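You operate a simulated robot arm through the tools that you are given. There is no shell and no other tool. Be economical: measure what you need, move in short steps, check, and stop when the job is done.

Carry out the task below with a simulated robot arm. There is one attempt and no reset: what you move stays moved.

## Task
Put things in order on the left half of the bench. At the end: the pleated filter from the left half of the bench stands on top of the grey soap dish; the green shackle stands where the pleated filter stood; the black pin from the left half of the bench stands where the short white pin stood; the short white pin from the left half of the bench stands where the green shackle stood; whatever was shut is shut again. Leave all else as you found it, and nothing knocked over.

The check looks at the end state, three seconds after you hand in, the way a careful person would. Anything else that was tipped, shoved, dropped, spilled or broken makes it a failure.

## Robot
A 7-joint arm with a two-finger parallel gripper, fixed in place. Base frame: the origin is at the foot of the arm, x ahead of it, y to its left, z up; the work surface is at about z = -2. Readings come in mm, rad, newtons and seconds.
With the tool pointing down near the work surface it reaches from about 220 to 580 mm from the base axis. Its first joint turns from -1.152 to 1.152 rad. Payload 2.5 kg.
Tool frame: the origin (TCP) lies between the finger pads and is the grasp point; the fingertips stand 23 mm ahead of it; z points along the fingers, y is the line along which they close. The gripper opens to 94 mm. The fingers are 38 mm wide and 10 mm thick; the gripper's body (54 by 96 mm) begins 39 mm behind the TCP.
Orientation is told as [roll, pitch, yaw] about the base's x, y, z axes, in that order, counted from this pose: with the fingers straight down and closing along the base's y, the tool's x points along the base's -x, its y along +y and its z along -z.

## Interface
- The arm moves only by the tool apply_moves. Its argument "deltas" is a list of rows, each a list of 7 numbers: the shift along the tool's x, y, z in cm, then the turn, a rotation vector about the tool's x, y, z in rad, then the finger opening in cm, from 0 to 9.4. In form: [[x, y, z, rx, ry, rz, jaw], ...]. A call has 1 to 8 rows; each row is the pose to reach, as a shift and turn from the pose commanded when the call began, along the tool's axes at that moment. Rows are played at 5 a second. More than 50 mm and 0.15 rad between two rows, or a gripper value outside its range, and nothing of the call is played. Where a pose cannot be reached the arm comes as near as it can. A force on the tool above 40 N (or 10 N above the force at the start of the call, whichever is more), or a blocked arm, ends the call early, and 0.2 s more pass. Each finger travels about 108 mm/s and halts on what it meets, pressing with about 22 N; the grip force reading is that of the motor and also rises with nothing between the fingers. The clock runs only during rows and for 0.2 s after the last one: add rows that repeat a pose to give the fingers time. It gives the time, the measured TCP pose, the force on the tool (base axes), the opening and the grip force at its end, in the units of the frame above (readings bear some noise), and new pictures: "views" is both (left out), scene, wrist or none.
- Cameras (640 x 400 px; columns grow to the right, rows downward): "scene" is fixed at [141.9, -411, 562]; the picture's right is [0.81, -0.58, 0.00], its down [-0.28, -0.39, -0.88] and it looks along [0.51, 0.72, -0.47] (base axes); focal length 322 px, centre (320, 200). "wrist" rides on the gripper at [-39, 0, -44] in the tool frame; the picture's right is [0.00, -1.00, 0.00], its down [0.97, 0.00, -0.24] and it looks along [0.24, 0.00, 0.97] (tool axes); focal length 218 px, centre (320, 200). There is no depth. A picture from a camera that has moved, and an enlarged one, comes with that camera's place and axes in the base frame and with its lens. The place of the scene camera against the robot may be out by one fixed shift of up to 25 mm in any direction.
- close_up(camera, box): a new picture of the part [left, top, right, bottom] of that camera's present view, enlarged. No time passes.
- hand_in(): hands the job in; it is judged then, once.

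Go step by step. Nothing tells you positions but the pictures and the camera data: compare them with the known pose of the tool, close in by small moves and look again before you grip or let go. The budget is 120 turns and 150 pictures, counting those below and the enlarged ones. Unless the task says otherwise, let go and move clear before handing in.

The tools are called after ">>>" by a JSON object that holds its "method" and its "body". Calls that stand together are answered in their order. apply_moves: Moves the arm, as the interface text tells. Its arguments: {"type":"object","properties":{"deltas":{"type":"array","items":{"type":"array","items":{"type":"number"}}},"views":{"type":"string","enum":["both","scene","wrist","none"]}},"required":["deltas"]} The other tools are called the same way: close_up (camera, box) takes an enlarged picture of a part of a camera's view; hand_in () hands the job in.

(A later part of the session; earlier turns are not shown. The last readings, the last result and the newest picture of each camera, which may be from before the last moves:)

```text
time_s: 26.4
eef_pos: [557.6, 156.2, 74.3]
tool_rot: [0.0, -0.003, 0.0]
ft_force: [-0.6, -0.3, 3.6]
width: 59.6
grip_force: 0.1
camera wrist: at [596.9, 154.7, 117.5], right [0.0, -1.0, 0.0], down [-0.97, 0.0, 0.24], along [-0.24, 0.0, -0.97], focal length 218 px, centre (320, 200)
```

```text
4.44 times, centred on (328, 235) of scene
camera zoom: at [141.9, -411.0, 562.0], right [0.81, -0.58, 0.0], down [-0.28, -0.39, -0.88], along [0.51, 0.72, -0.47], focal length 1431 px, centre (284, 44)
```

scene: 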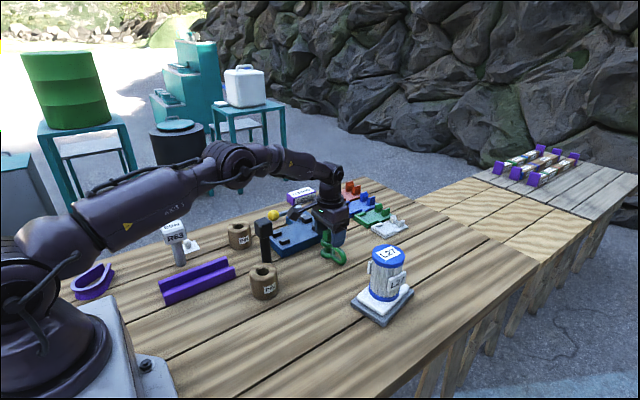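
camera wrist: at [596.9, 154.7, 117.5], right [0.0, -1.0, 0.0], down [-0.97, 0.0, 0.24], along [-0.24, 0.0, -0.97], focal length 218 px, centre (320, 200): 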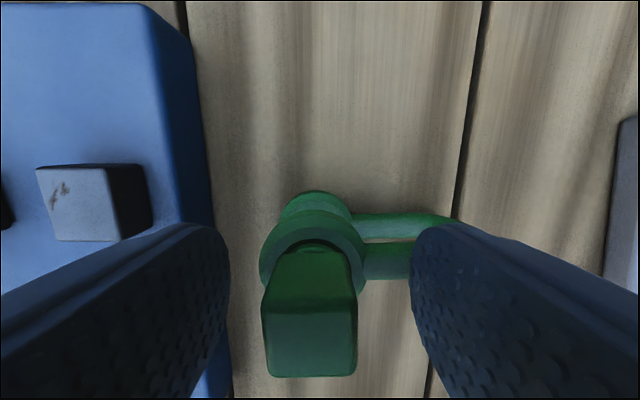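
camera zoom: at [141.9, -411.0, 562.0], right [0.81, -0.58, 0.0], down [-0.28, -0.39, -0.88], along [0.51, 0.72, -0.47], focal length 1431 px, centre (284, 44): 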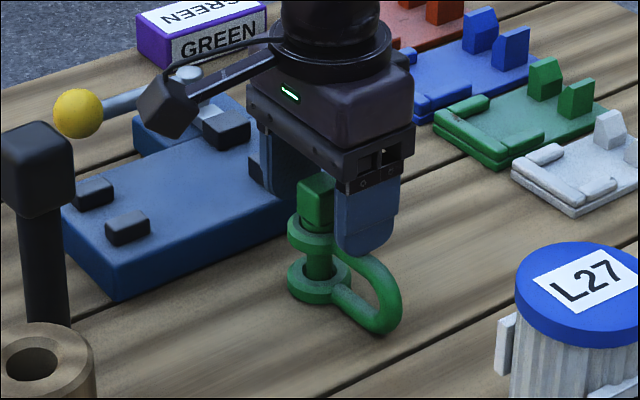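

>>> {"method": "apply_moves", "body": {"deltas": [[0.3, 0.15, -0.4, 0, 0, 0, 6], [0.3, 0.15, -0.4, 0, 0, 0, 4], [0.3, 0.15, -0.4, 0, 0, 0, 2], [0.3, 0.15, -0.4, 0, 0, 0, 0], [0.3, 0.15, -0.4, 0, 0, 0, 0]], "views": "wrist"}}

>>> {"method": "apply_moves", "body": {"deltas": [[0, 0, -0.3, 0, 0, 0, 0], [0, 0, -0.6, 0, 0, 0, 0], [0, 0, -1, 0, 0, 0, 0], [0, 0, -1, 0, 0, 0, 0]], "views": "wrist"}}

>>> {"method": "close_up", "body": {"camera": "scene", "box": [280, 190, 376, 280]}}

```text
time_s: 27.6
eef_pos: [554.6, 158.3, 77.0]
tool_rot: [0.0, 0.0, 0.0]
ft_force: [-0.3, 1.6, 0.0]
width: 26.8
grip_force: 22.0
camera wrist: at [592.8, 156.6, 120.8], right [0.0, -1.0, 0.0], down [-0.97, 0.0, 0.24], along [-0.24, 0.0, -0.97], focal length 218 px, centre (320, 200)
```

wrist: 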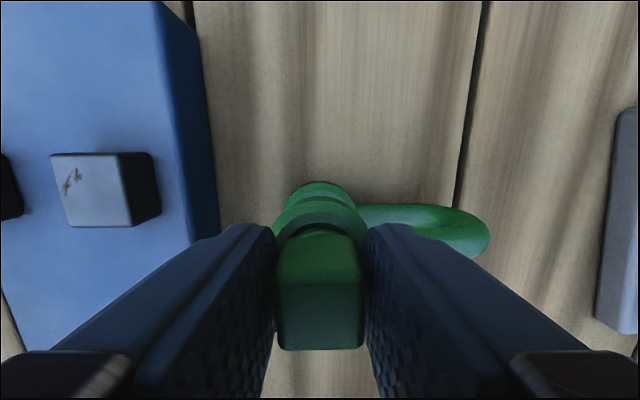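

```text
time_s: 28.6
eef_pos: [553.4, 158.8, 84.9]
tool_rot: [0.0, -0.002, 0.001]
ft_force: [0.2, 0.4, -3.5]
width: 26.9
grip_force: 21.7
camera wrist: at [592.2, 157.5, 130.2], right [0.0, -1.0, 0.0], down [-0.97, 0.0, 0.24], along [-0.24, 0.0, -0.97], focal length 218 px, centre (320, 200)
```

wrist: 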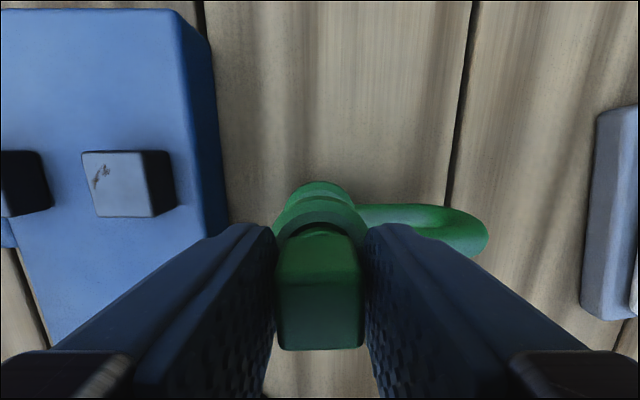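

```text
4.44 times, centred on (328, 235) of scene
camera zoom: at [141.9, -411.0, 562.0], right [0.81, -0.58, 0.0], down [-0.28, -0.39, -0.88], along [0.51, 0.72, -0.47], focal length 1431 px, centre (284, 44)
```

zoom: 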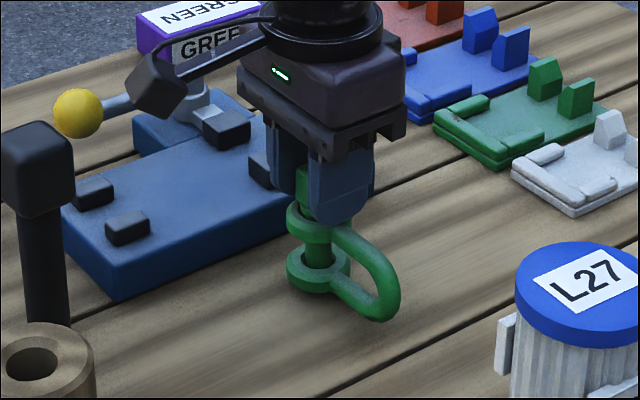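

The shackle lifts as one piece. I'll carry it to the filter's old spot (317, -11).

>>> {"method": "apply_moves", "body": {"deltas": [[0, 0, -4, 0, 0, 0, 0], [1, -1, -8, 0, 0, 0, 0], [4.5, -3.5, -8.5, 0, 0, 0, 0], [8.3, -5.8, -8.5, 0, 0, 0, 0], [12.2, -8.2, -8.5, 0, 0, 0, 0], [16.1, -10.6, -8.5, 0, 0, 0, 0], [20, -13.1, -8.5, 0, 0, 0, 0], [23.7, -15.5, -8.5, 0, 0, 0, 0]], "views": "none"}}

>>> {"method": "apply_moves", "body": {"deltas": [[0, 0, 4, 0, 0, 0, 0], [0, 0, 7, 0, 0, 0, 0], [0, 0, 7, 0, 0, 0, 0]]}}

>>> {"method": "close_up", "body": {"camera": "scene", "box": [220, 260, 348, 380]}}

```text
time_s: 30.4
eef_pos: [317.3, 5.5, 170.3]
tool_rot: [-0.001, -0.001, 0.0]
ft_force: [0.2, 0.9, -3.1]
width: 26.8
grip_force: 22.0
```

```text
time_s: 31.2
eef_pos: [317.6, 5.5, 97.3]
tool_rot: [0.0, -0.001, 0.0]
ft_force: [-0.1, -0.5, -2.9]
width: 26.9
grip_force: 22.5
camera wrist: at [356.3, 4.0, 142.9], right [0.0, -1.0, 0.0], down [-0.97, 0.0, 0.24], along [-0.24, 0.0, -0.97], focal length 218 px, centre (320, 200)
```

scene: 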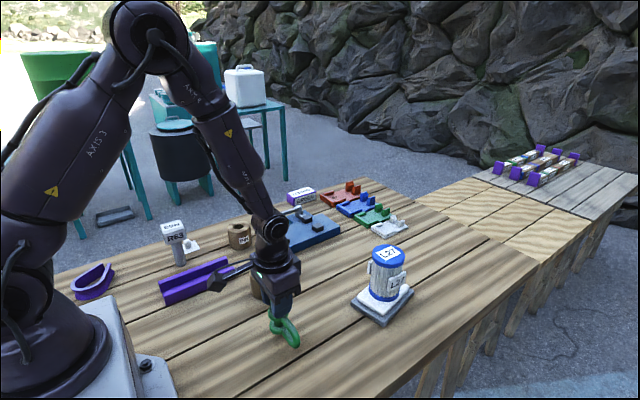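
wrist: 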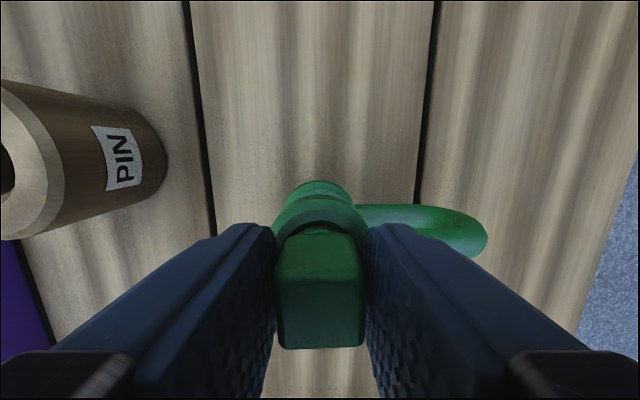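

```text
3.33 times, centred on (284, 320) of scene
camera zoom: at [141.9, -411.0, 562.0], right [0.81, -0.58, 0.0], down [-0.28, -0.39, -0.88], along [0.51, 0.72, -0.47], focal length 1073 px, centre (440, -200)
```

zoom: 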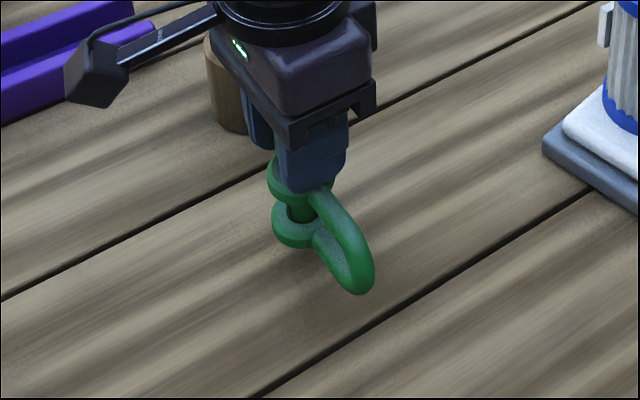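

>>> {"method": "apply_moves", "body": {"deltas": [[0, 0, 1, 0, 0, 0, 0], [0, 0, 1.7, 0, 0, 0, 0], [0, 0, 2.05, 0, 0, 0, 0], [0, 0, 2.05, 0, 0, 0, 0]], "views": "none"}}

>>> {"method": "close_up", "body": {"camera": "scene", "box": [220, 260, 348, 380]}}

```text
time_s: 32.2
eef_pos: [315.8, 4.8, 78.3]
tool_rot: [0.0, -0.002, 0.0]
ft_force: [-0.2, 0.5, -3.4]
width: 26.9
grip_force: 22.3
```

```text
3.33 times, centred on (284, 320) of scene
camera zoom: at [141.9, -411.0, 562.0], right [0.81, -0.58, 0.0], down [-0.28, -0.39, -0.88], along [0.51, 0.72, -0.47], focal length 1073 px, centre (440, -200)
```

zoom: 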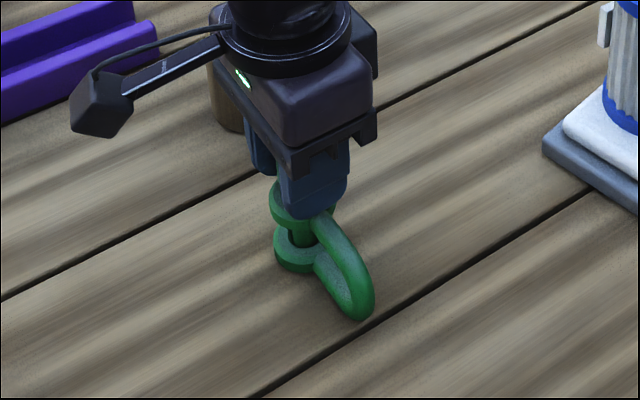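

>>> {"method": "apply_moves", "body": {"deltas": [[0, 0, 0.15, 0, 0, 0, 0], [0, 0, 0.3, 0, 0, 0, 0], [0, 0, 0.3, 0, 0, 0, 0]], "views": "none"}}

```text
time_s: 33.0
eef_pos: [315.8, 3.8, 76.8]
tool_rot: [0.0, 0.0, 0.0]
ft_force: [0.1, 0.3, -0.9]
width: 26.9
grip_force: 22.3
```

>>> {"method": "apply_moves", "body": {"deltas": [[0, 0, 0.05, 0, 0, 0, 2.7], [0, 0, 0.05, 0, 0, 0, 3.5], [0, 0, 0, 0, 0, 0, 5], [0, 0, 0, 0, 0, 0, 6], [0, 0, -3, 0, 0, 0, 6], [0, 0, -7, 0, 0, 0, 6], [0, 0, -11, 0, 0, 0, 6], [0, 0, -15, 0, 0, 0, 6]]}}

>>> {"method": "close_up", "body": {"camera": "scene", "box": [220, 260, 348, 380]}}

```text
time_s: 34.8
eef_pos: [316.8, 6.0, 229.2]
tool_rot: [0.0, 0.0, 0.001]
ft_force: [0.6, -0.2, 0.7]
width: 60.3
grip_force: 0.1
camera wrist: at [356.0, 4.3, 273.4], right [0.0, -1.0, 0.0], down [-0.97, 0.0, 0.24], along [-0.24, 0.0, -0.97], focal length 218 px, centre (320, 200)
```

scene: 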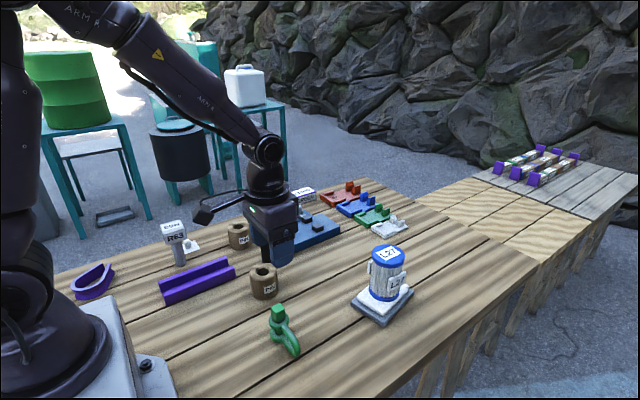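
wrist: 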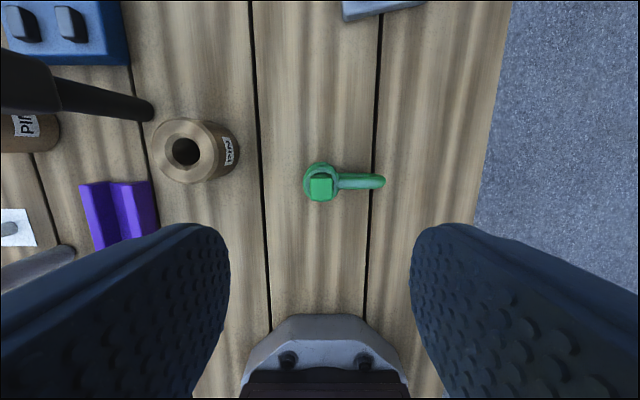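

```text
3.33 times, centred on (284, 320) of scene
camera zoom: at [141.9, -411.0, 562.0], right [0.81, -0.58, 0.0], down [-0.28, -0.39, -0.88], along [0.51, 0.72, -0.47], focal length 1073 px, centre (440, -200)
```

zoom: 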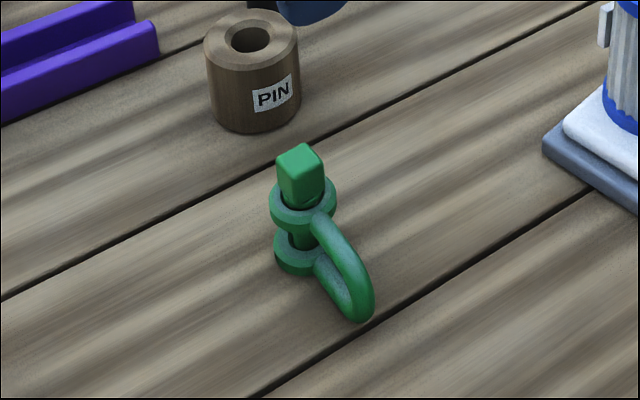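

Shackle is in place. Next, the short white pin at about (249, 419); I'll turn to yaw +90 on the way so the camera side stays clear of R63.

>>> {"method": "apply_moves", "body": {"deltas": [[0.8, 4.5, -1, 0, 0, -0.14, 6], [1.6, 9, -2, 0, 0, -0.28, 6], [2.4, 13.5, -3, 0, 0, -0.42, 6], [3.2, 18, -3, 0, 0, -0.56, 6], [4, 22.5, -3, 0, 0, -0.7, 6], [4.8, 27, -3, 0, 0, -0.84, 6], [5.6, 31.5, -3, 0, 0, -0.98, 6], [6.4, 36, -3, 0, 0, -1.12, 6]], "views": "none"}}

>>> {"method": "apply_moves", "body": {"deltas": [[0, 0, 0, 0, 0, -0.14, 6], [0, 0, 0, 0, 0, -0.28, 6], [0, 0, 0, 0, 0, -0.42, 6], [0, 0, 0, 0, 0, -0.451, 6], [0, 0, 0, 0, 0, -0.451, 6]]}}

```text
time_s: 36.6
eef_pos: [250.8, 367.3, 257.2]
tool_rot: [0.0, -0.001, 1.122]
ft_force: [-0.1, -0.7, -0.6]
width: 60.2
grip_force: 0.2
```

```text
time_s: 37.8
eef_pos: [251.4, 363.7, 257.5]
tool_rot: [-0.001, 0.0, 1.571]
ft_force: [0.3, -0.1, -0.2]
width: 60.0
grip_force: 0.0
camera wrist: at [251.8, 401.9, 301.5], right [1.0, 0.0, 0.0], down [0.0, -0.97, 0.24], along [0.0, -0.24, -0.97], focal length 218 px, centre (320, 200)
```

scene: 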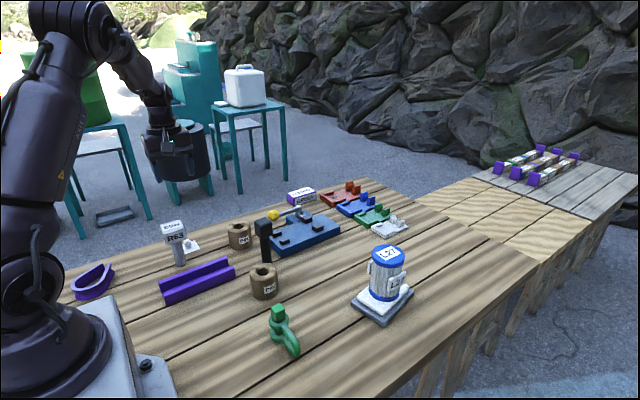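
wrist: 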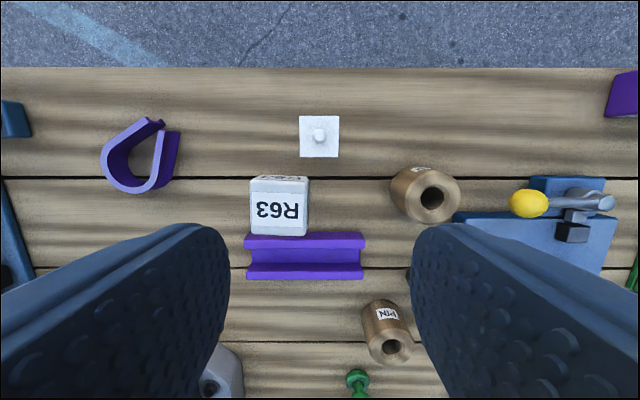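

>>> {"method": "apply_moves", "body": {"deltas": [[-3, 0, 0, 0, 0, 0, 6], [-5.6, 0, 2, 0, 0, 0, 6], [-5.6, 0, 6, 0, 0, 0, 6], [-5.6, 0, 10, 0, 0, 0, 6], [-5.6, 0, 14.5, 0, 0, 0, 6], [-5.6, 0, 14.5, 0, 0, 0, 6]]}}

>>> {"method": "close_up", "body": {"camera": "scene", "box": [140, 180, 236, 270]}}

```text
time_s: 39.2
eef_pos: [252.1, 420.7, 108.9]
tool_rot: [0.0, 0.001, 1.572]
ft_force: [-0.3, 0.5, -0.5]
width: 60.1
grip_force: 0.0
camera wrist: at [252.0, 458.8, 153.2], right [1.0, 0.0, 0.0], down [0.0, -0.97, 0.24], along [0.0, -0.24, -0.97], focal length 218 px, centre (320, 200)
```

scene: 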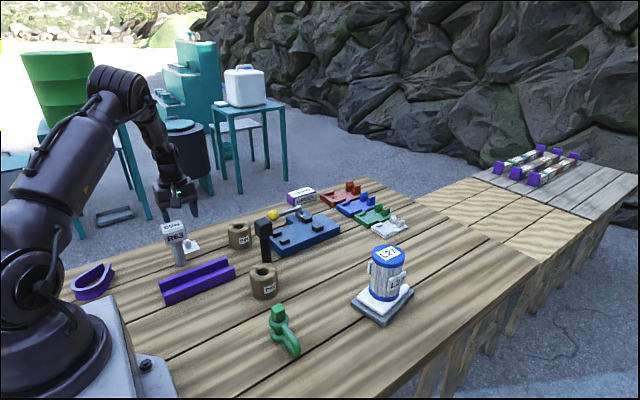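
wrist: 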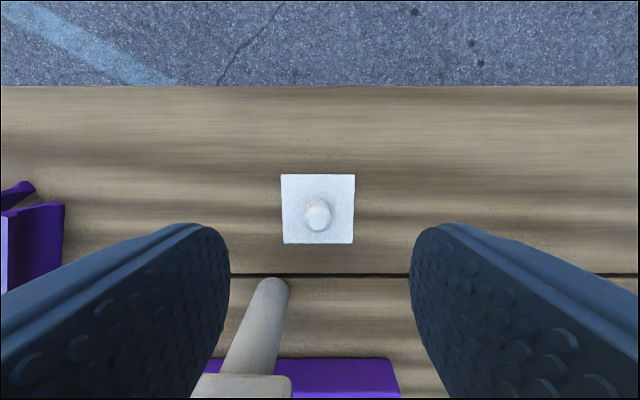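

```text
4.44 times, centred on (188, 225) of scene
camera zoom: at [141.9, -411.0, 562.0], right [0.81, -0.58, 0.0], down [-0.28, -0.39, -0.88], along [0.51, 0.72, -0.47], focal length 1431 px, centre (907, 89)
```

zoom: 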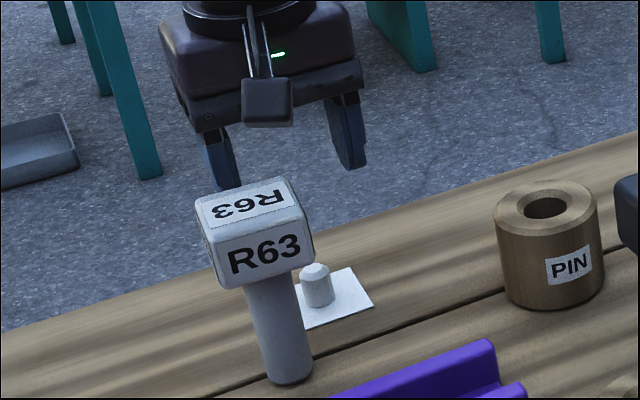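

There's a box protruding on the tool's +x side, so I'll turn a further 0.26 rad to keep it clear of R63's head, then descend.

>>> {"method": "apply_moves", "body": {"deltas": [[0.2, 0, 0, 0, 0, -0.13, 6], [0.4, 0.1, 0, 0, 0, -0.26, 6], [0.4, 0.1, 3, 0, 0, -0.26, 5], [0.4, 0.1, 6, 0, 0, -0.26, 5], [0.4, 0.1, 6, 0, 0, -0.26, 5]]}}

>>> {"method": "close_up", "body": {"camera": "scene", "box": [140, 180, 236, 270]}}

```text
time_s: 40.4
eef_pos: [252.2, 416.7, 50.4]
tool_rot: [0.0, 0.001, 1.832]
ft_force: [0.0, 0.7, -0.2]
width: 49.9
grip_force: 0.1
camera wrist: at [241.5, 453.2, 94.9], right [0.97, 0.26, 0.0], down [0.25, -0.94, 0.24], along [0.06, -0.23, -0.97], focal length 218 px, centre (320, 200)
```

scene: 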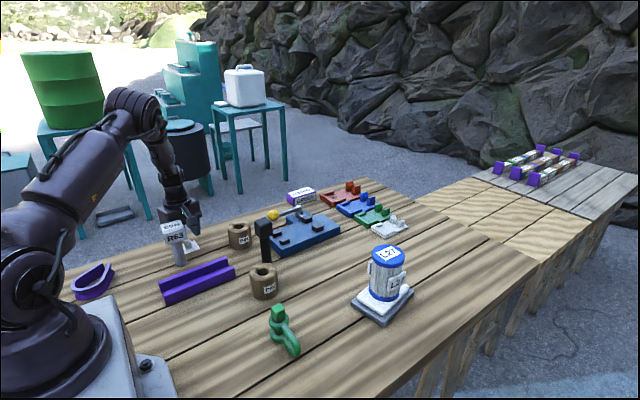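
wrist: 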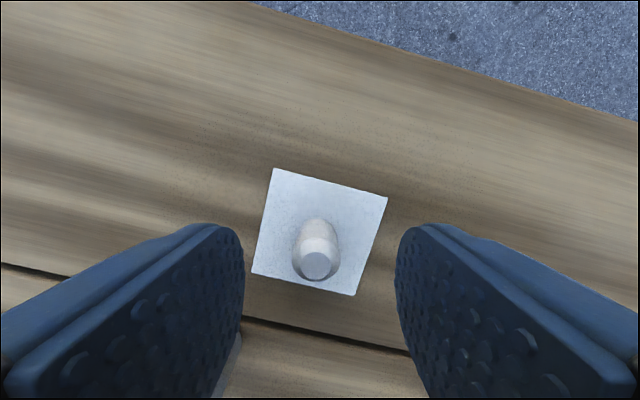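

```text
4.44 times, centred on (188, 225) of scene
camera zoom: at [141.9, -411.0, 562.0], right [0.81, -0.58, 0.0], down [-0.28, -0.39, -0.88], along [0.51, 0.72, -0.47], focal length 1431 px, centre (907, 89)
```

zoom: 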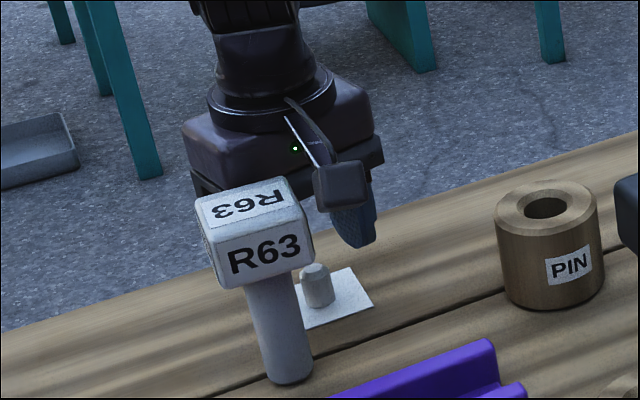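

>>> {"method": "apply_moves", "body": {"deltas": [[0, 0, 1, 0, 0, 0, 5], [0, 0, 1.8, 0, 0, 0, 5], [0, 0, 1.8, 0, 0, 0, 5]], "views": "wrist"}}

>>> {"method": "close_up", "body": {"camera": "scene", "box": [140, 180, 236, 270]}}

```text
time_s: 41.2
eef_pos: [250.8, 416.1, 32.9]
tool_rot: [0.0, 0.001, 1.831]
ft_force: [0.4, 0.1, 0.9]
width: 50.1
grip_force: 0.2
camera wrist: at [241.2, 452.6, 77.8], right [0.97, 0.26, 0.0], down [0.25, -0.94, 0.24], along [0.06, -0.23, -0.97], focal length 218 px, centre (320, 200)
```

wrist: 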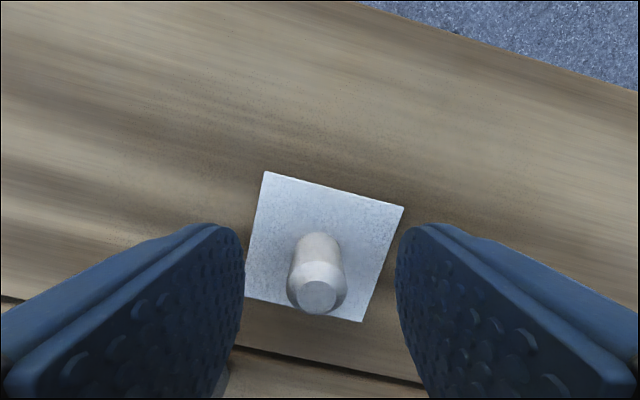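

```text
4.44 times, centred on (188, 225) of scene
camera zoom: at [141.9, -411.0, 562.0], right [0.81, -0.58, 0.0], down [-0.28, -0.39, -0.88], along [0.51, 0.72, -0.47], focal length 1431 px, centre (907, 89)
```

zoom: 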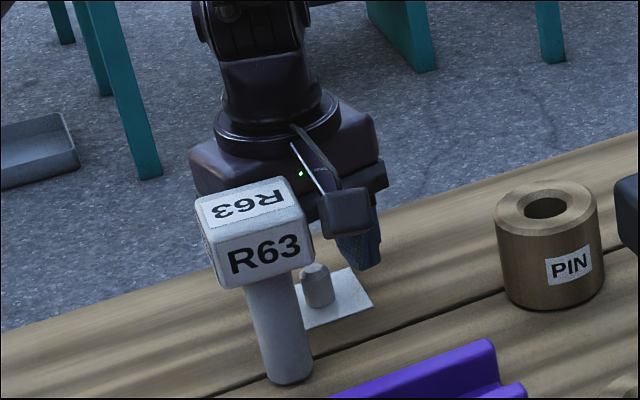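

>>> {"method": "apply_moves", "body": {"deltas": [[0, 0, 0.4, 0, 0, 0, 5], [0, 0, 0.4, 0, 0, 0, 3], [0, 0, 0.4, 0, 0, 0, 1], [0, 0, 0.4, 0, 0, 0, 0], [0, 0, 0.4, 0, 0, 0, 0]], "views": "none"}}

>>> {"method": "apply_moves", "body": {"deltas": [[0, 0, -0.5, 0, 0, 0, 0], [0, 0, -1, 0, 0, 0, 0], [0, 0, -1.5, 0, 0, 0, 0], [0, 0, -1.5, 0, 0, 0, 0]]}}

>>> {"method": "close_up", "body": {"camera": "scene", "box": [140, 180, 236, 270]}}

```text
time_s: 42.4
eef_pos: [249.9, 416.4, 29.9]
tool_rot: [0.002, 0.0, 1.831]
ft_force: [-11.3, -6.9, 10.6]
width: 17.2
grip_force: 45.2
```

```text
time_s: 42.8
eef_pos: [249.6, 416.3, 29.9]
tool_rot: [0.001, -0.004, 1.834]
ft_force: [1.0, 2.4, -4.7]
width: 17.4
grip_force: 44.4
stopped in row 2: the force on the tool passed its limit (the readings are from after the stop); the commanded pose is now the measured one
camera wrist: at [240.2, 452.3, 74.4], right [0.97, 0.26, 0.0], down [0.25, -0.94, 0.24], along [0.06, -0.23, -0.97], focal length 218 px, centre (320, 200)
```

scene: 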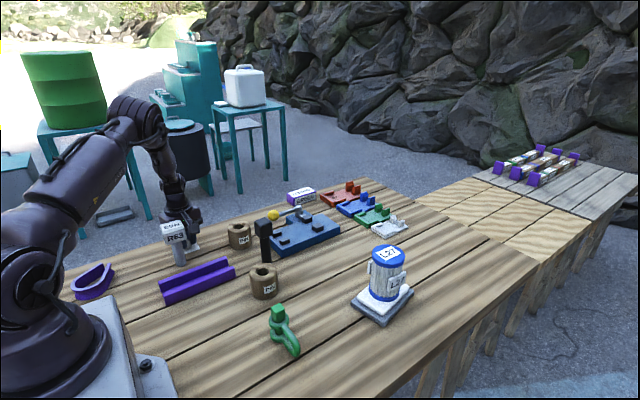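
wrist: 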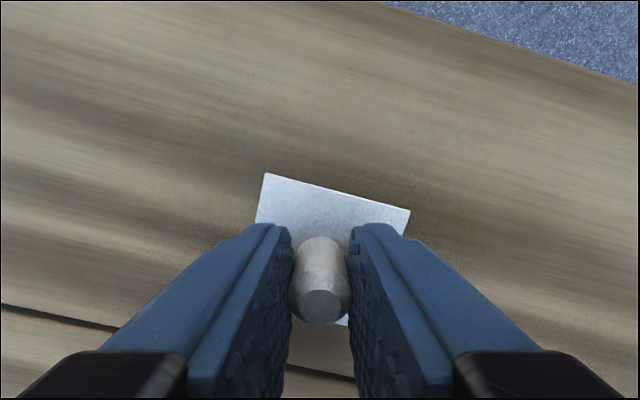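

```text
4.44 times, centred on (188, 225) of scene
camera zoom: at [141.9, -411.0, 562.0], right [0.81, -0.58, 0.0], down [-0.28, -0.39, -0.88], along [0.51, 0.72, -0.47], focal length 1431 px, centre (907, 89)
```

zoom: 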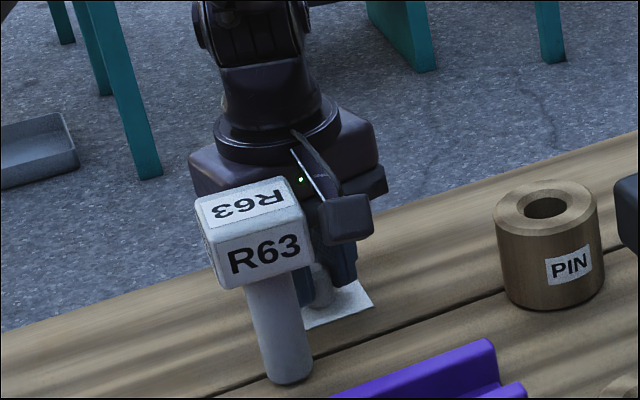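

The white peg doesn't budge: it's fixed to the bench, so it isn't the pin. The "short white pin" must be R63, a block-head pin shaped like the black one. I'll release and rise clear.

>>> {"method": "apply_moves", "body": {"deltas": [[0, 0, 0, 0, 0, 0, 2.5], [0, 0, 0, 0, 0, 0, 5], [0, 0, 0, 0, 0, 0, 5], [-0.3, 0, -4, 0, 0, 0, 5], [-0.3, 0, -8, 0, 0, 0, 5], [-0.3, 0, -12.5, 0, 0, 0, 5], [-0.3, 0, -17, 0, 0, 0, 5], [-0.3, 0, -20, 0, 0, 0, 5]]}}

>>> {"method": "close_up", "body": {"camera": "scene", "box": [140, 180, 300, 300]}}

```text
time_s: 44.6
eef_pos: [247.0, 419.0, 228.6]
tool_rot: [0.003, -0.003, 1.831]
ft_force: [0.6, -0.2, -0.4]
width: 50.1
grip_force: 0.1
camera wrist: at [238.1, 455.1, 273.7], right [0.97, 0.26, 0.0], down [0.25, -0.94, 0.24], along [0.06, -0.23, -0.97], focal length 218 px, centre (320, 200)
```

scene: 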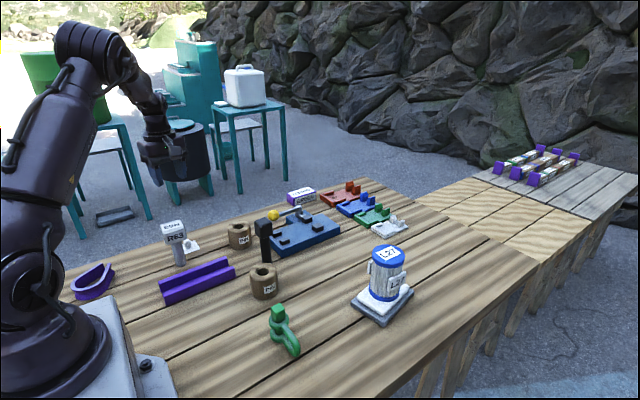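
wrist: 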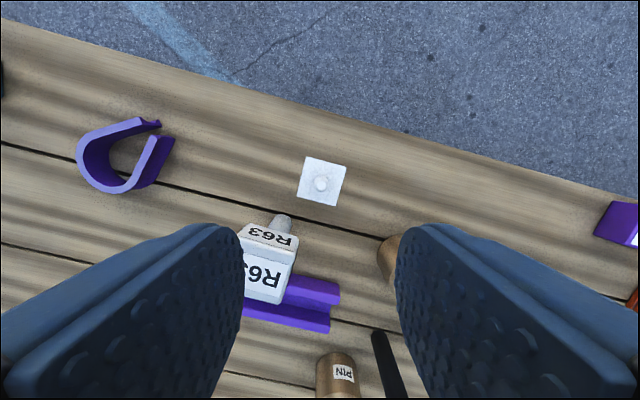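

```text
3.33 times, centred on (220, 240) of scene
camera zoom: at [141.9, -411.0, 562.0], right [0.81, -0.58, 0.0], down [-0.28, -0.39, -0.88], along [0.51, 0.72, -0.47], focal length 1073 px, centre (653, 67)
```

zoom: 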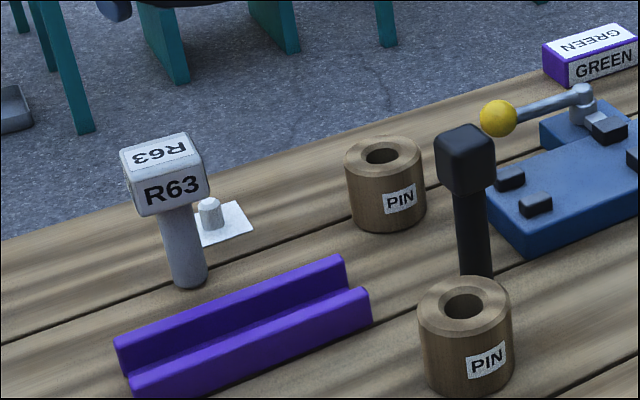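

>>> {"method": "apply_moves", "body": {"deltas": [[1.5, 1.3, 0, 0, 0, 0.14, 8], [3, 2.6, 0, 0, 0, 0.28, 8], [4.5, 3.9, 0, 0, 0, 0.42, 8], [6, 5.2, 0, 0, 0, 0.56, 8], [6, 5.2, 0, 0, 0, 0.7, 8], [6, 5.2, 0, 0, 0, 0.84, 8], [6, 5.2, 0, 0, 0, 0.98, 8], [6, 5.2, 0, 0, 0, 1.12, 8]], "views": "none"}}

>>> {"method": "apply_moves", "body": {"deltas": [[0, 0, 0, 0, 0, 0.14, 8], [0, 0, 0, 0, 0, 0.28, 8], [0, 0, 0, 0, 0, 0.42, 8], [0, 0, 0, 0, 0, 0.56, 8], [0, 0, 0, 0, 0, 0.7, 8], [0, 0, 0, 0, 0, 0.711, 8], [0, 0, 0, 0, 0, 0.711, 8]], "views": "wrist"}}

```text
time_s: 46.4
eef_pos: [215.0, 347.9, 229.9]
tool_rot: [0.003, 0.0, 0.71]
ft_force: [-0.5, -1.2, -0.6]
width: 80.1
grip_force: 0.1
```

```text
time_s: 48.0
eef_pos: [213.8, 347.3, 229.0]
tool_rot: [0.003, 0.002, 0.001]
ft_force: [0.1, -1.2, 0.1]
width: 80.1
grip_force: 0.0
camera wrist: at [253.5, 345.8, 274.1], right [0.0, -1.0, 0.0], down [-0.97, 0.0, 0.24], along [-0.24, 0.0, -0.97], focal length 218 px, centre (320, 200)
```

wrist: 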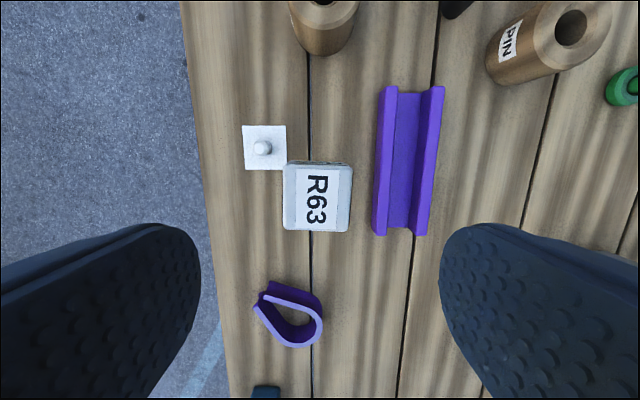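

>>> {"method": "apply_moves", "body": {"deltas": [[-0.1, 0.2, 4, 0, 0, 0, 8], [-0.1, 0.2, 7, 0, 0, 0, 8], [-0.1, 0.2, 9, 0, 0, 0, 8], [-0.1, 0.2, 9, 0, 0, 0, 8]], "views": "wrist"}}

>>> {"method": "close_up", "body": {"camera": "scene", "box": [130, 180, 226, 270]}}

```text
time_s: 49.0
eef_pos: [217.0, 350.1, 138.7]
tool_rot: [0.006, 0.003, 0.002]
ft_force: [-0.4, 0.1, 0.6]
width: 80.2
grip_force: 0.0
camera wrist: at [255.8, 348.0, 183.4], right [0.0, -1.0, 0.0], down [-0.97, 0.0, 0.24], along [-0.24, 0.0, -0.97], focal length 218 px, centre (320, 200)
```

wrist: 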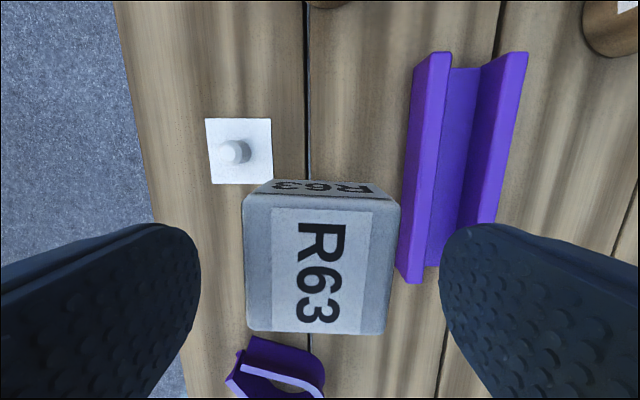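

```text
4.44 times, centred on (178, 225) of scene
camera zoom: at [141.9, -411.0, 562.0], right [0.81, -0.58, 0.0], down [-0.28, -0.39, -0.88], along [0.51, 0.72, -0.47], focal length 1431 px, centre (951, 89)
```

zoom: 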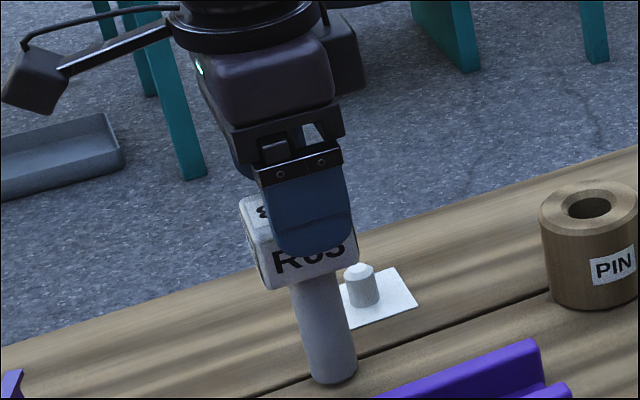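

>>> {"method": "apply_moves", "body": {"deltas": [[0.05, 0, 2, 0, 0, 0, 8], [0.05, 0, 4.1, 0, 0, 0, 8], [0.05, 0, 4.1, 0, 0, 0, 6.5], [0.05, 0, 4.1, 0, 0, 0, 4], [0.05, 0, 4.1, 0, 0, 0, 0], [0.05, 0, 4.1, 0, 0, 0, 0]], "views": "wrist"}}

>>> {"method": "apply_moves", "body": {"deltas": [[0, 0, -0.4, 0, 0, 0, 0], [0, 0, -0.8, 0, 0, 0, 0], [0, 0, -1.2, 0, 0, 0, 0], [0, 0, -1.2, 0, 0, 0, 0]], "views": "none"}}

>>> {"method": "close_up", "body": {"camera": "scene", "box": [130, 180, 226, 270]}}

```text
time_s: 50.4
eef_pos: [213.8, 348.7, 97.9]
tool_rot: [0.005, 0.001, 0.002]
ft_force: [0.2, 1.8, 0.0]
width: 49.9
grip_force: 22.0
camera wrist: at [254.5, 347.1, 142.3], right [0.0, -1.0, 0.0], down [-0.97, 0.0, 0.24], along [-0.24, 0.0, -0.97], focal length 218 px, centre (320, 200)
```

wrist: 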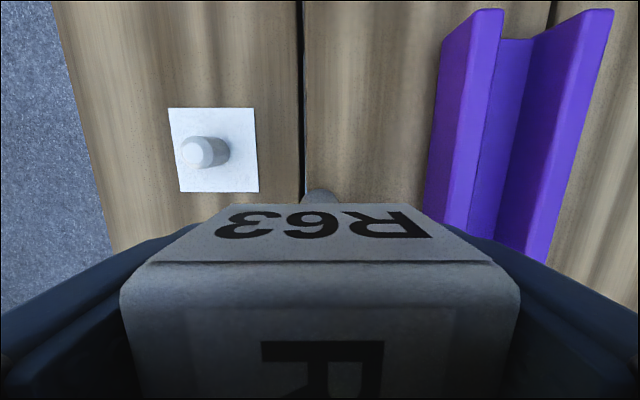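

```text
time_s: 51.4
eef_pos: [214.5, 349.3, 110.0]
tool_rot: [0.003, 0.002, 0.001]
ft_force: [-0.1, -0.3, -3.9]
width: 50.1
grip_force: 22.2
```

```text
4.44 times, centred on (178, 225) of scene
camera zoom: at [141.9, -411.0, 562.0], right [0.81, -0.58, 0.0], down [-0.28, -0.39, -0.88], along [0.51, 0.72, -0.47], focal length 1431 px, centre (951, 89)
```

zoom: 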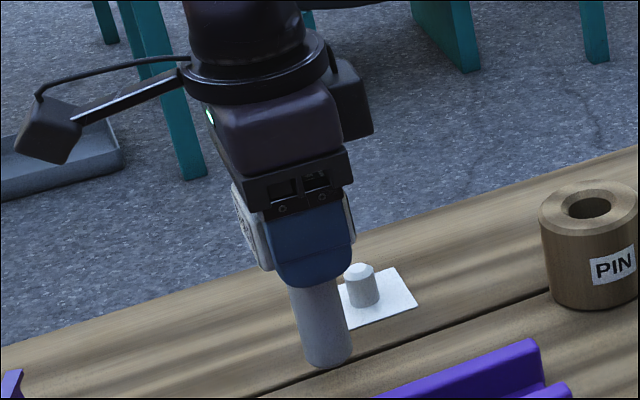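

R63 lifts freely, so it is the short white pin. I'll carry it high over the black pin to the shackle's old spot (555, 147).

>>> {"method": "apply_moves", "body": {"deltas": [[0, 0, -4.5, 0, 0, 0, 0], [0, 0, -9, 0, 0, 0, 0], [0, 0, -13.5, 0, 0, 0, 0], [-3.8, -2.2, -14.5, 0, 0, 0, 0], [-7.6, -4.5, -14.5, 0, 0, 0, 0], [-11.4, -6.8, -14.5, 0, 0, 0, 0], [-15.2, -9, -14.5, 0, 0, 0, 0], [-19, -11.3, -14.5, 0, 0, 0, 0]], "views": "none"}}

>>> {"method": "apply_moves", "body": {"deltas": [[-3.8, -2.2, 0, 0, 0, 0, 0], [-7.6, -4.5, 0, 0, 0, 0, 0], [-11.4, -6.8, 0, 0, 0, 0, 0], [-15, -8.9, 0, 0, 0, 0, 0], [-15, -8.9, 4, 0, 0, 0, 0], [-15, -8.9, 8, 0, 0, 0, 0], [-15, -8.9, 12, 0, 0, 0, 0], [-15, -8.9, 12, 0, 0, 0, 0]]}}

>>> {"method": "close_up", "body": {"camera": "scene", "box": [280, 190, 376, 280]}}

```text
time_s: 53.2
eef_pos: [408.1, 238.0, 256.7]
tool_rot: [0.003, 0.002, 0.003]
ft_force: [-0.7, -0.4, -4.5]
width: 49.9
grip_force: 21.8
```

```text
time_s: 55.0
eef_pos: [553.7, 147.5, 134.0]
tool_rot: [0.001, 0.001, 0.0]
ft_force: [-0.9, 0.1, -5.0]
width: 49.8
grip_force: 22.1
camera wrist: at [593.3, 146.4, 178.7], right [0.0, -1.0, 0.0], down [-0.97, 0.0, 0.24], along [-0.24, 0.0, -0.97], focal length 218 px, centre (320, 200)
```

scene: 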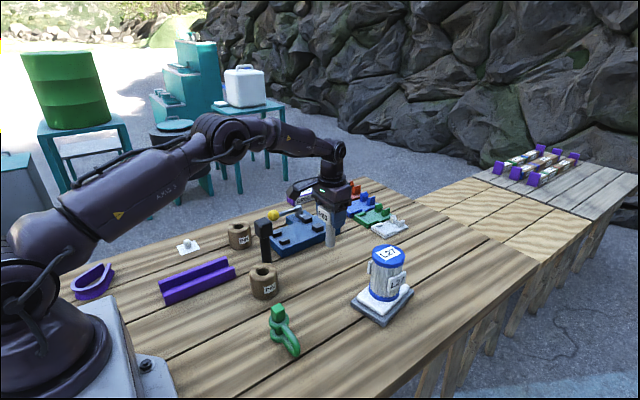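
wrist: 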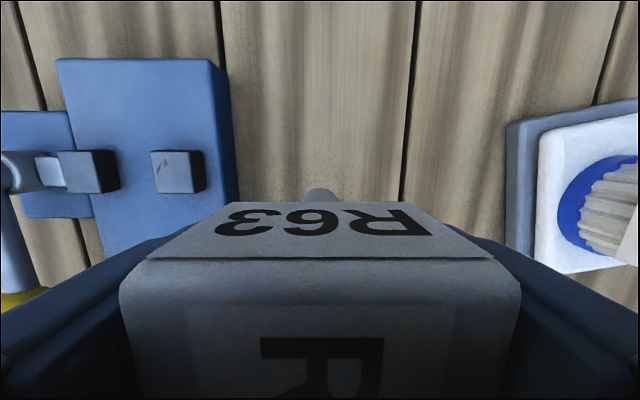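

```text
4.44 times, centred on (328, 235) of scene
camera zoom: at [141.9, -411.0, 562.0], right [0.81, -0.58, 0.0], down [-0.28, -0.39, -0.88], along [0.51, 0.72, -0.47], focal length 1431 px, centre (284, 44)
```

zoom: 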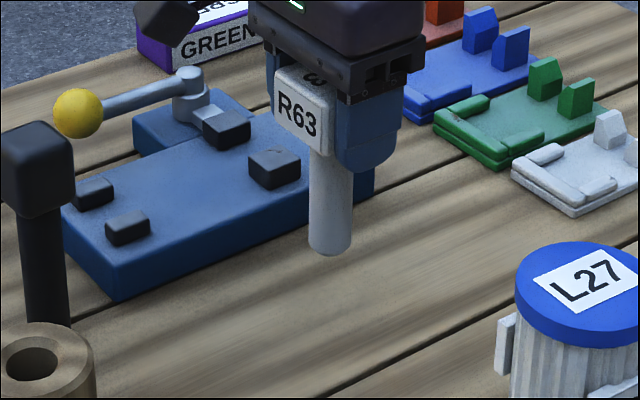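

>>> {"method": "apply_moves", "body": {"deltas": [[-0.1, 0, 1.5, 0, 0, 0, 0], [-0.1, 0, 2.8, 0, 0, 0, 0], [-0.1, 0, 3.4, 0, 0, 0, 0], [-0.1, 0, 3.6, 0, 0, 0, 0], [-0.1, 0, 3.6, 0, 0, 0, 0]], "views": "none"}}

>>> {"method": "close_up", "body": {"camera": "scene", "box": [280, 190, 376, 280]}}

```text
time_s: 56.2
eef_pos: [555.8, 148.7, 99.4]
tool_rot: [0.003, 0.001, 0.001]
ft_force: [0.1, 0.4, -4.9]
width: 49.8
grip_force: 22.2
```

```text
4.44 times, centred on (328, 235) of scene
camera zoom: at [141.9, -411.0, 562.0], right [0.81, -0.58, 0.0], down [-0.28, -0.39, -0.88], along [0.51, 0.72, -0.47], focal length 1431 px, centre (284, 44)
```

zoom: 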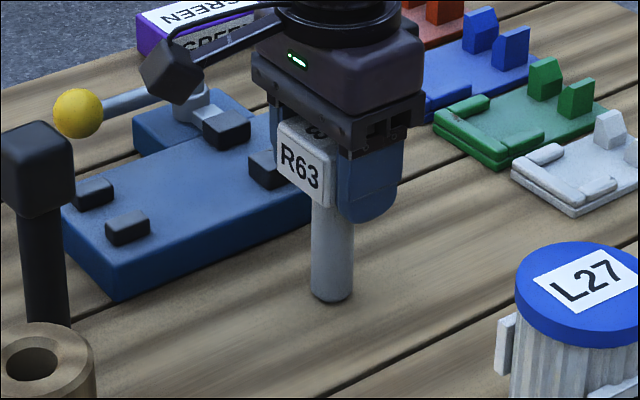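

>>> {"method": "apply_moves", "body": {"deltas": [[0, 0, 0.1, 0, 0, 0, 0], [0, 0, 0.2, 0, 0, 0, 0], [0, 0, 0.25, 0, 0, 0, 0]], "views": "none"}}

```text
time_s: 57.0
eef_pos: [557.7, 148.4, 97.8]
tool_rot: [0.004, 0.001, 0.001]
ft_force: [-6.3, -0.9, 13.2]
width: 50.0
grip_force: 22.2
```

>>> {"method": "apply_moves", "body": {"deltas": [[0, 0, -0.15, 0, 0, 0, 4.5], [0, 0, -0.15, 0, 0, 0, 5.2], [0, 0, -0.15, 0, 0, 0, 6.2], [0, 0, -0.15, 0, 0, 0, 7.5], [0, 0, -0.15, 0, 0, 0, 8], [0, 0, -0.15, 0, 0, 0, 8]], "views": "wrist"}}

>>> {"method": "close_up", "body": {"camera": "scene", "box": [280, 190, 376, 280]}}

```text
time_s: 58.4
eef_pos: [556.5, 147.6, 97.5]
tool_rot: [0.002, 0.002, 0.001]
ft_force: [0.2, 0.0, -0.5]
width: 80.1
grip_force: 0.1
camera wrist: at [595.9, 146.4, 141.8], right [0.0, -1.0, 0.0], down [-0.97, 0.0, 0.24], along [-0.24, 0.0, -0.97], focal length 218 px, centre (320, 200)
```

wrist: 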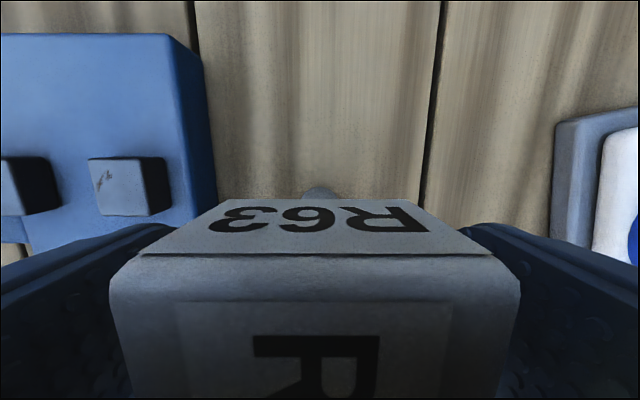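

```text
4.44 times, centred on (328, 235) of scene
camera zoom: at [141.9, -411.0, 562.0], right [0.81, -0.58, 0.0], down [-0.28, -0.39, -0.88], along [0.51, 0.72, -0.47], focal length 1431 px, centre (284, 44)
```

zoom: 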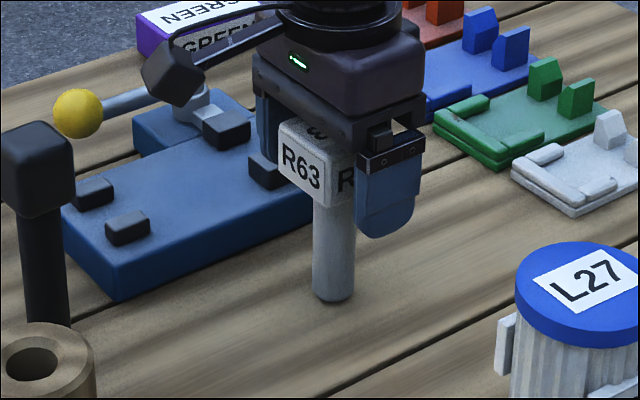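

R63 stands free. Rise and head to view the black pin.

>>> {"method": "apply_moves", "body": {"deltas": [[0, 0, -4, 0, 0, 0, 8], [0, 0, -8.5, 0, 0, 0, 8], [0, 0, -13, 0, 0, 0, 8], [3, 1, -16, 0, 0, 0, 8], [7.5, 2.2, -17, 0, 0, 0, 8], [12, 3.5, -17, 0, 0, 0, 8], [16, 5, -17, 0, 0, 0, 8], [18.6, 5.7, -17, 0, 0, 0, 8]]}}

>>> {"method": "close_up", "body": {"camera": "scene", "box": [280, 190, 376, 280]}}

```text
time_s: 60.2
eef_pos: [371.2, 202.8, 267.4]
tool_rot: [0.001, 0.002, 0.002]
ft_force: [0.6, -0.4, 0.7]
width: 80.0
grip_force: 0.1
camera wrist: at [410.3, 200.9, 311.9], right [0.0, -1.0, 0.0], down [-0.97, 0.0, 0.24], along [-0.24, 0.0, -0.97], focal length 218 px, centre (320, 200)
```

scene: 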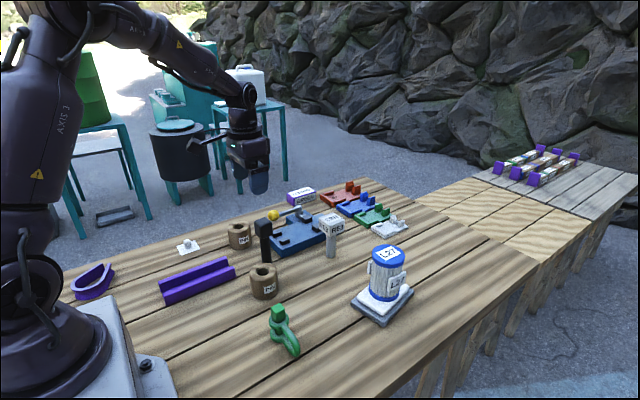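
wrist: 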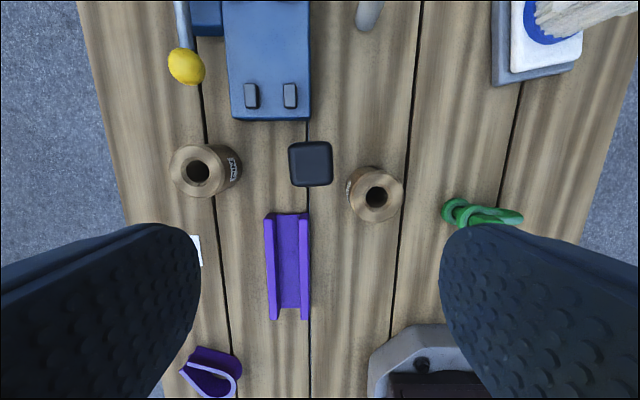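

```text
4.44 times, centred on (328, 235) of scene
camera zoom: at [141.9, -411.0, 562.0], right [0.81, -0.58, 0.0], down [-0.28, -0.39, -0.88], along [0.51, 0.72, -0.47], focal length 1431 px, centre (284, 44)
```

zoom: 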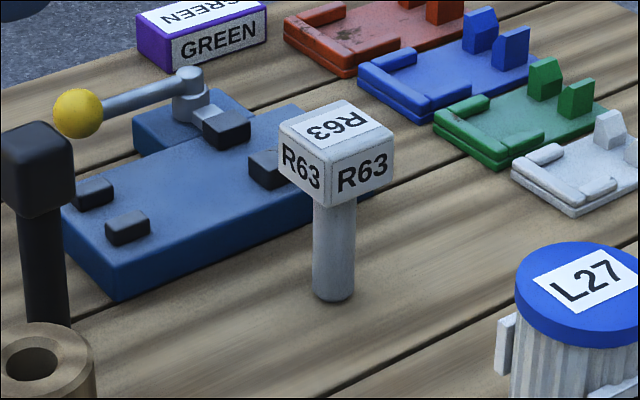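

>>> {"method": "apply_moves", "body": {"deltas": [[-1.5, 0.4, 3, 0, 0, 0, 7], [-2.5, 0.8, 7, 0, 0, 0, 7], [-2.5, 0.8, 11, 0, 0, 0, 7], [-2.5, 0.8, 11, 0, 0, 0, 7]], "views": "wrist"}}

>>> {"method": "close_up", "body": {"camera": "scene", "box": [210, 180, 306, 270]}}

```text
time_s: 61.2
eef_pos: [395.7, 210.3, 158.3]
tool_rot: [0.003, 0.002, 0.002]
ft_force: [0.0, 0.1, 0.0]
width: 70.2
grip_force: 0.0
camera wrist: at [434.3, 209.5, 202.7], right [0.0, -1.0, 0.0], down [-0.97, 0.0, 0.24], along [-0.24, 0.0, -0.97], focal length 218 px, centre (320, 200)
```

wrist: 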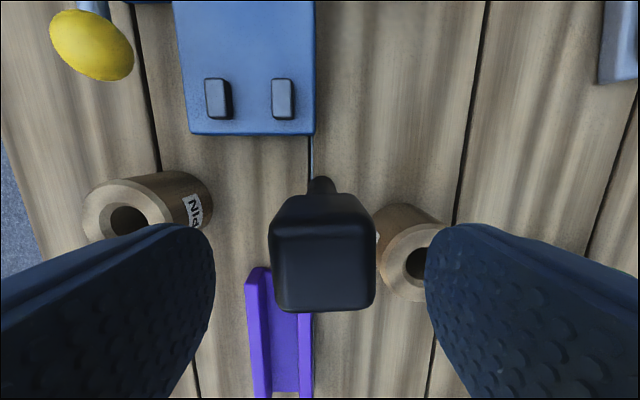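

```text
4.44 times, centred on (258, 225) of scene
camera zoom: at [141.9, -411.0, 562.0], right [0.81, -0.58, 0.0], down [-0.28, -0.39, -0.88], along [0.51, 0.72, -0.47], focal length 1431 px, centre (596, 89)
```

zoom: 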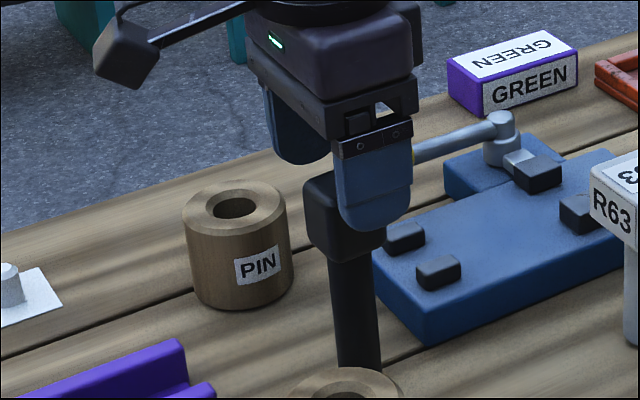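

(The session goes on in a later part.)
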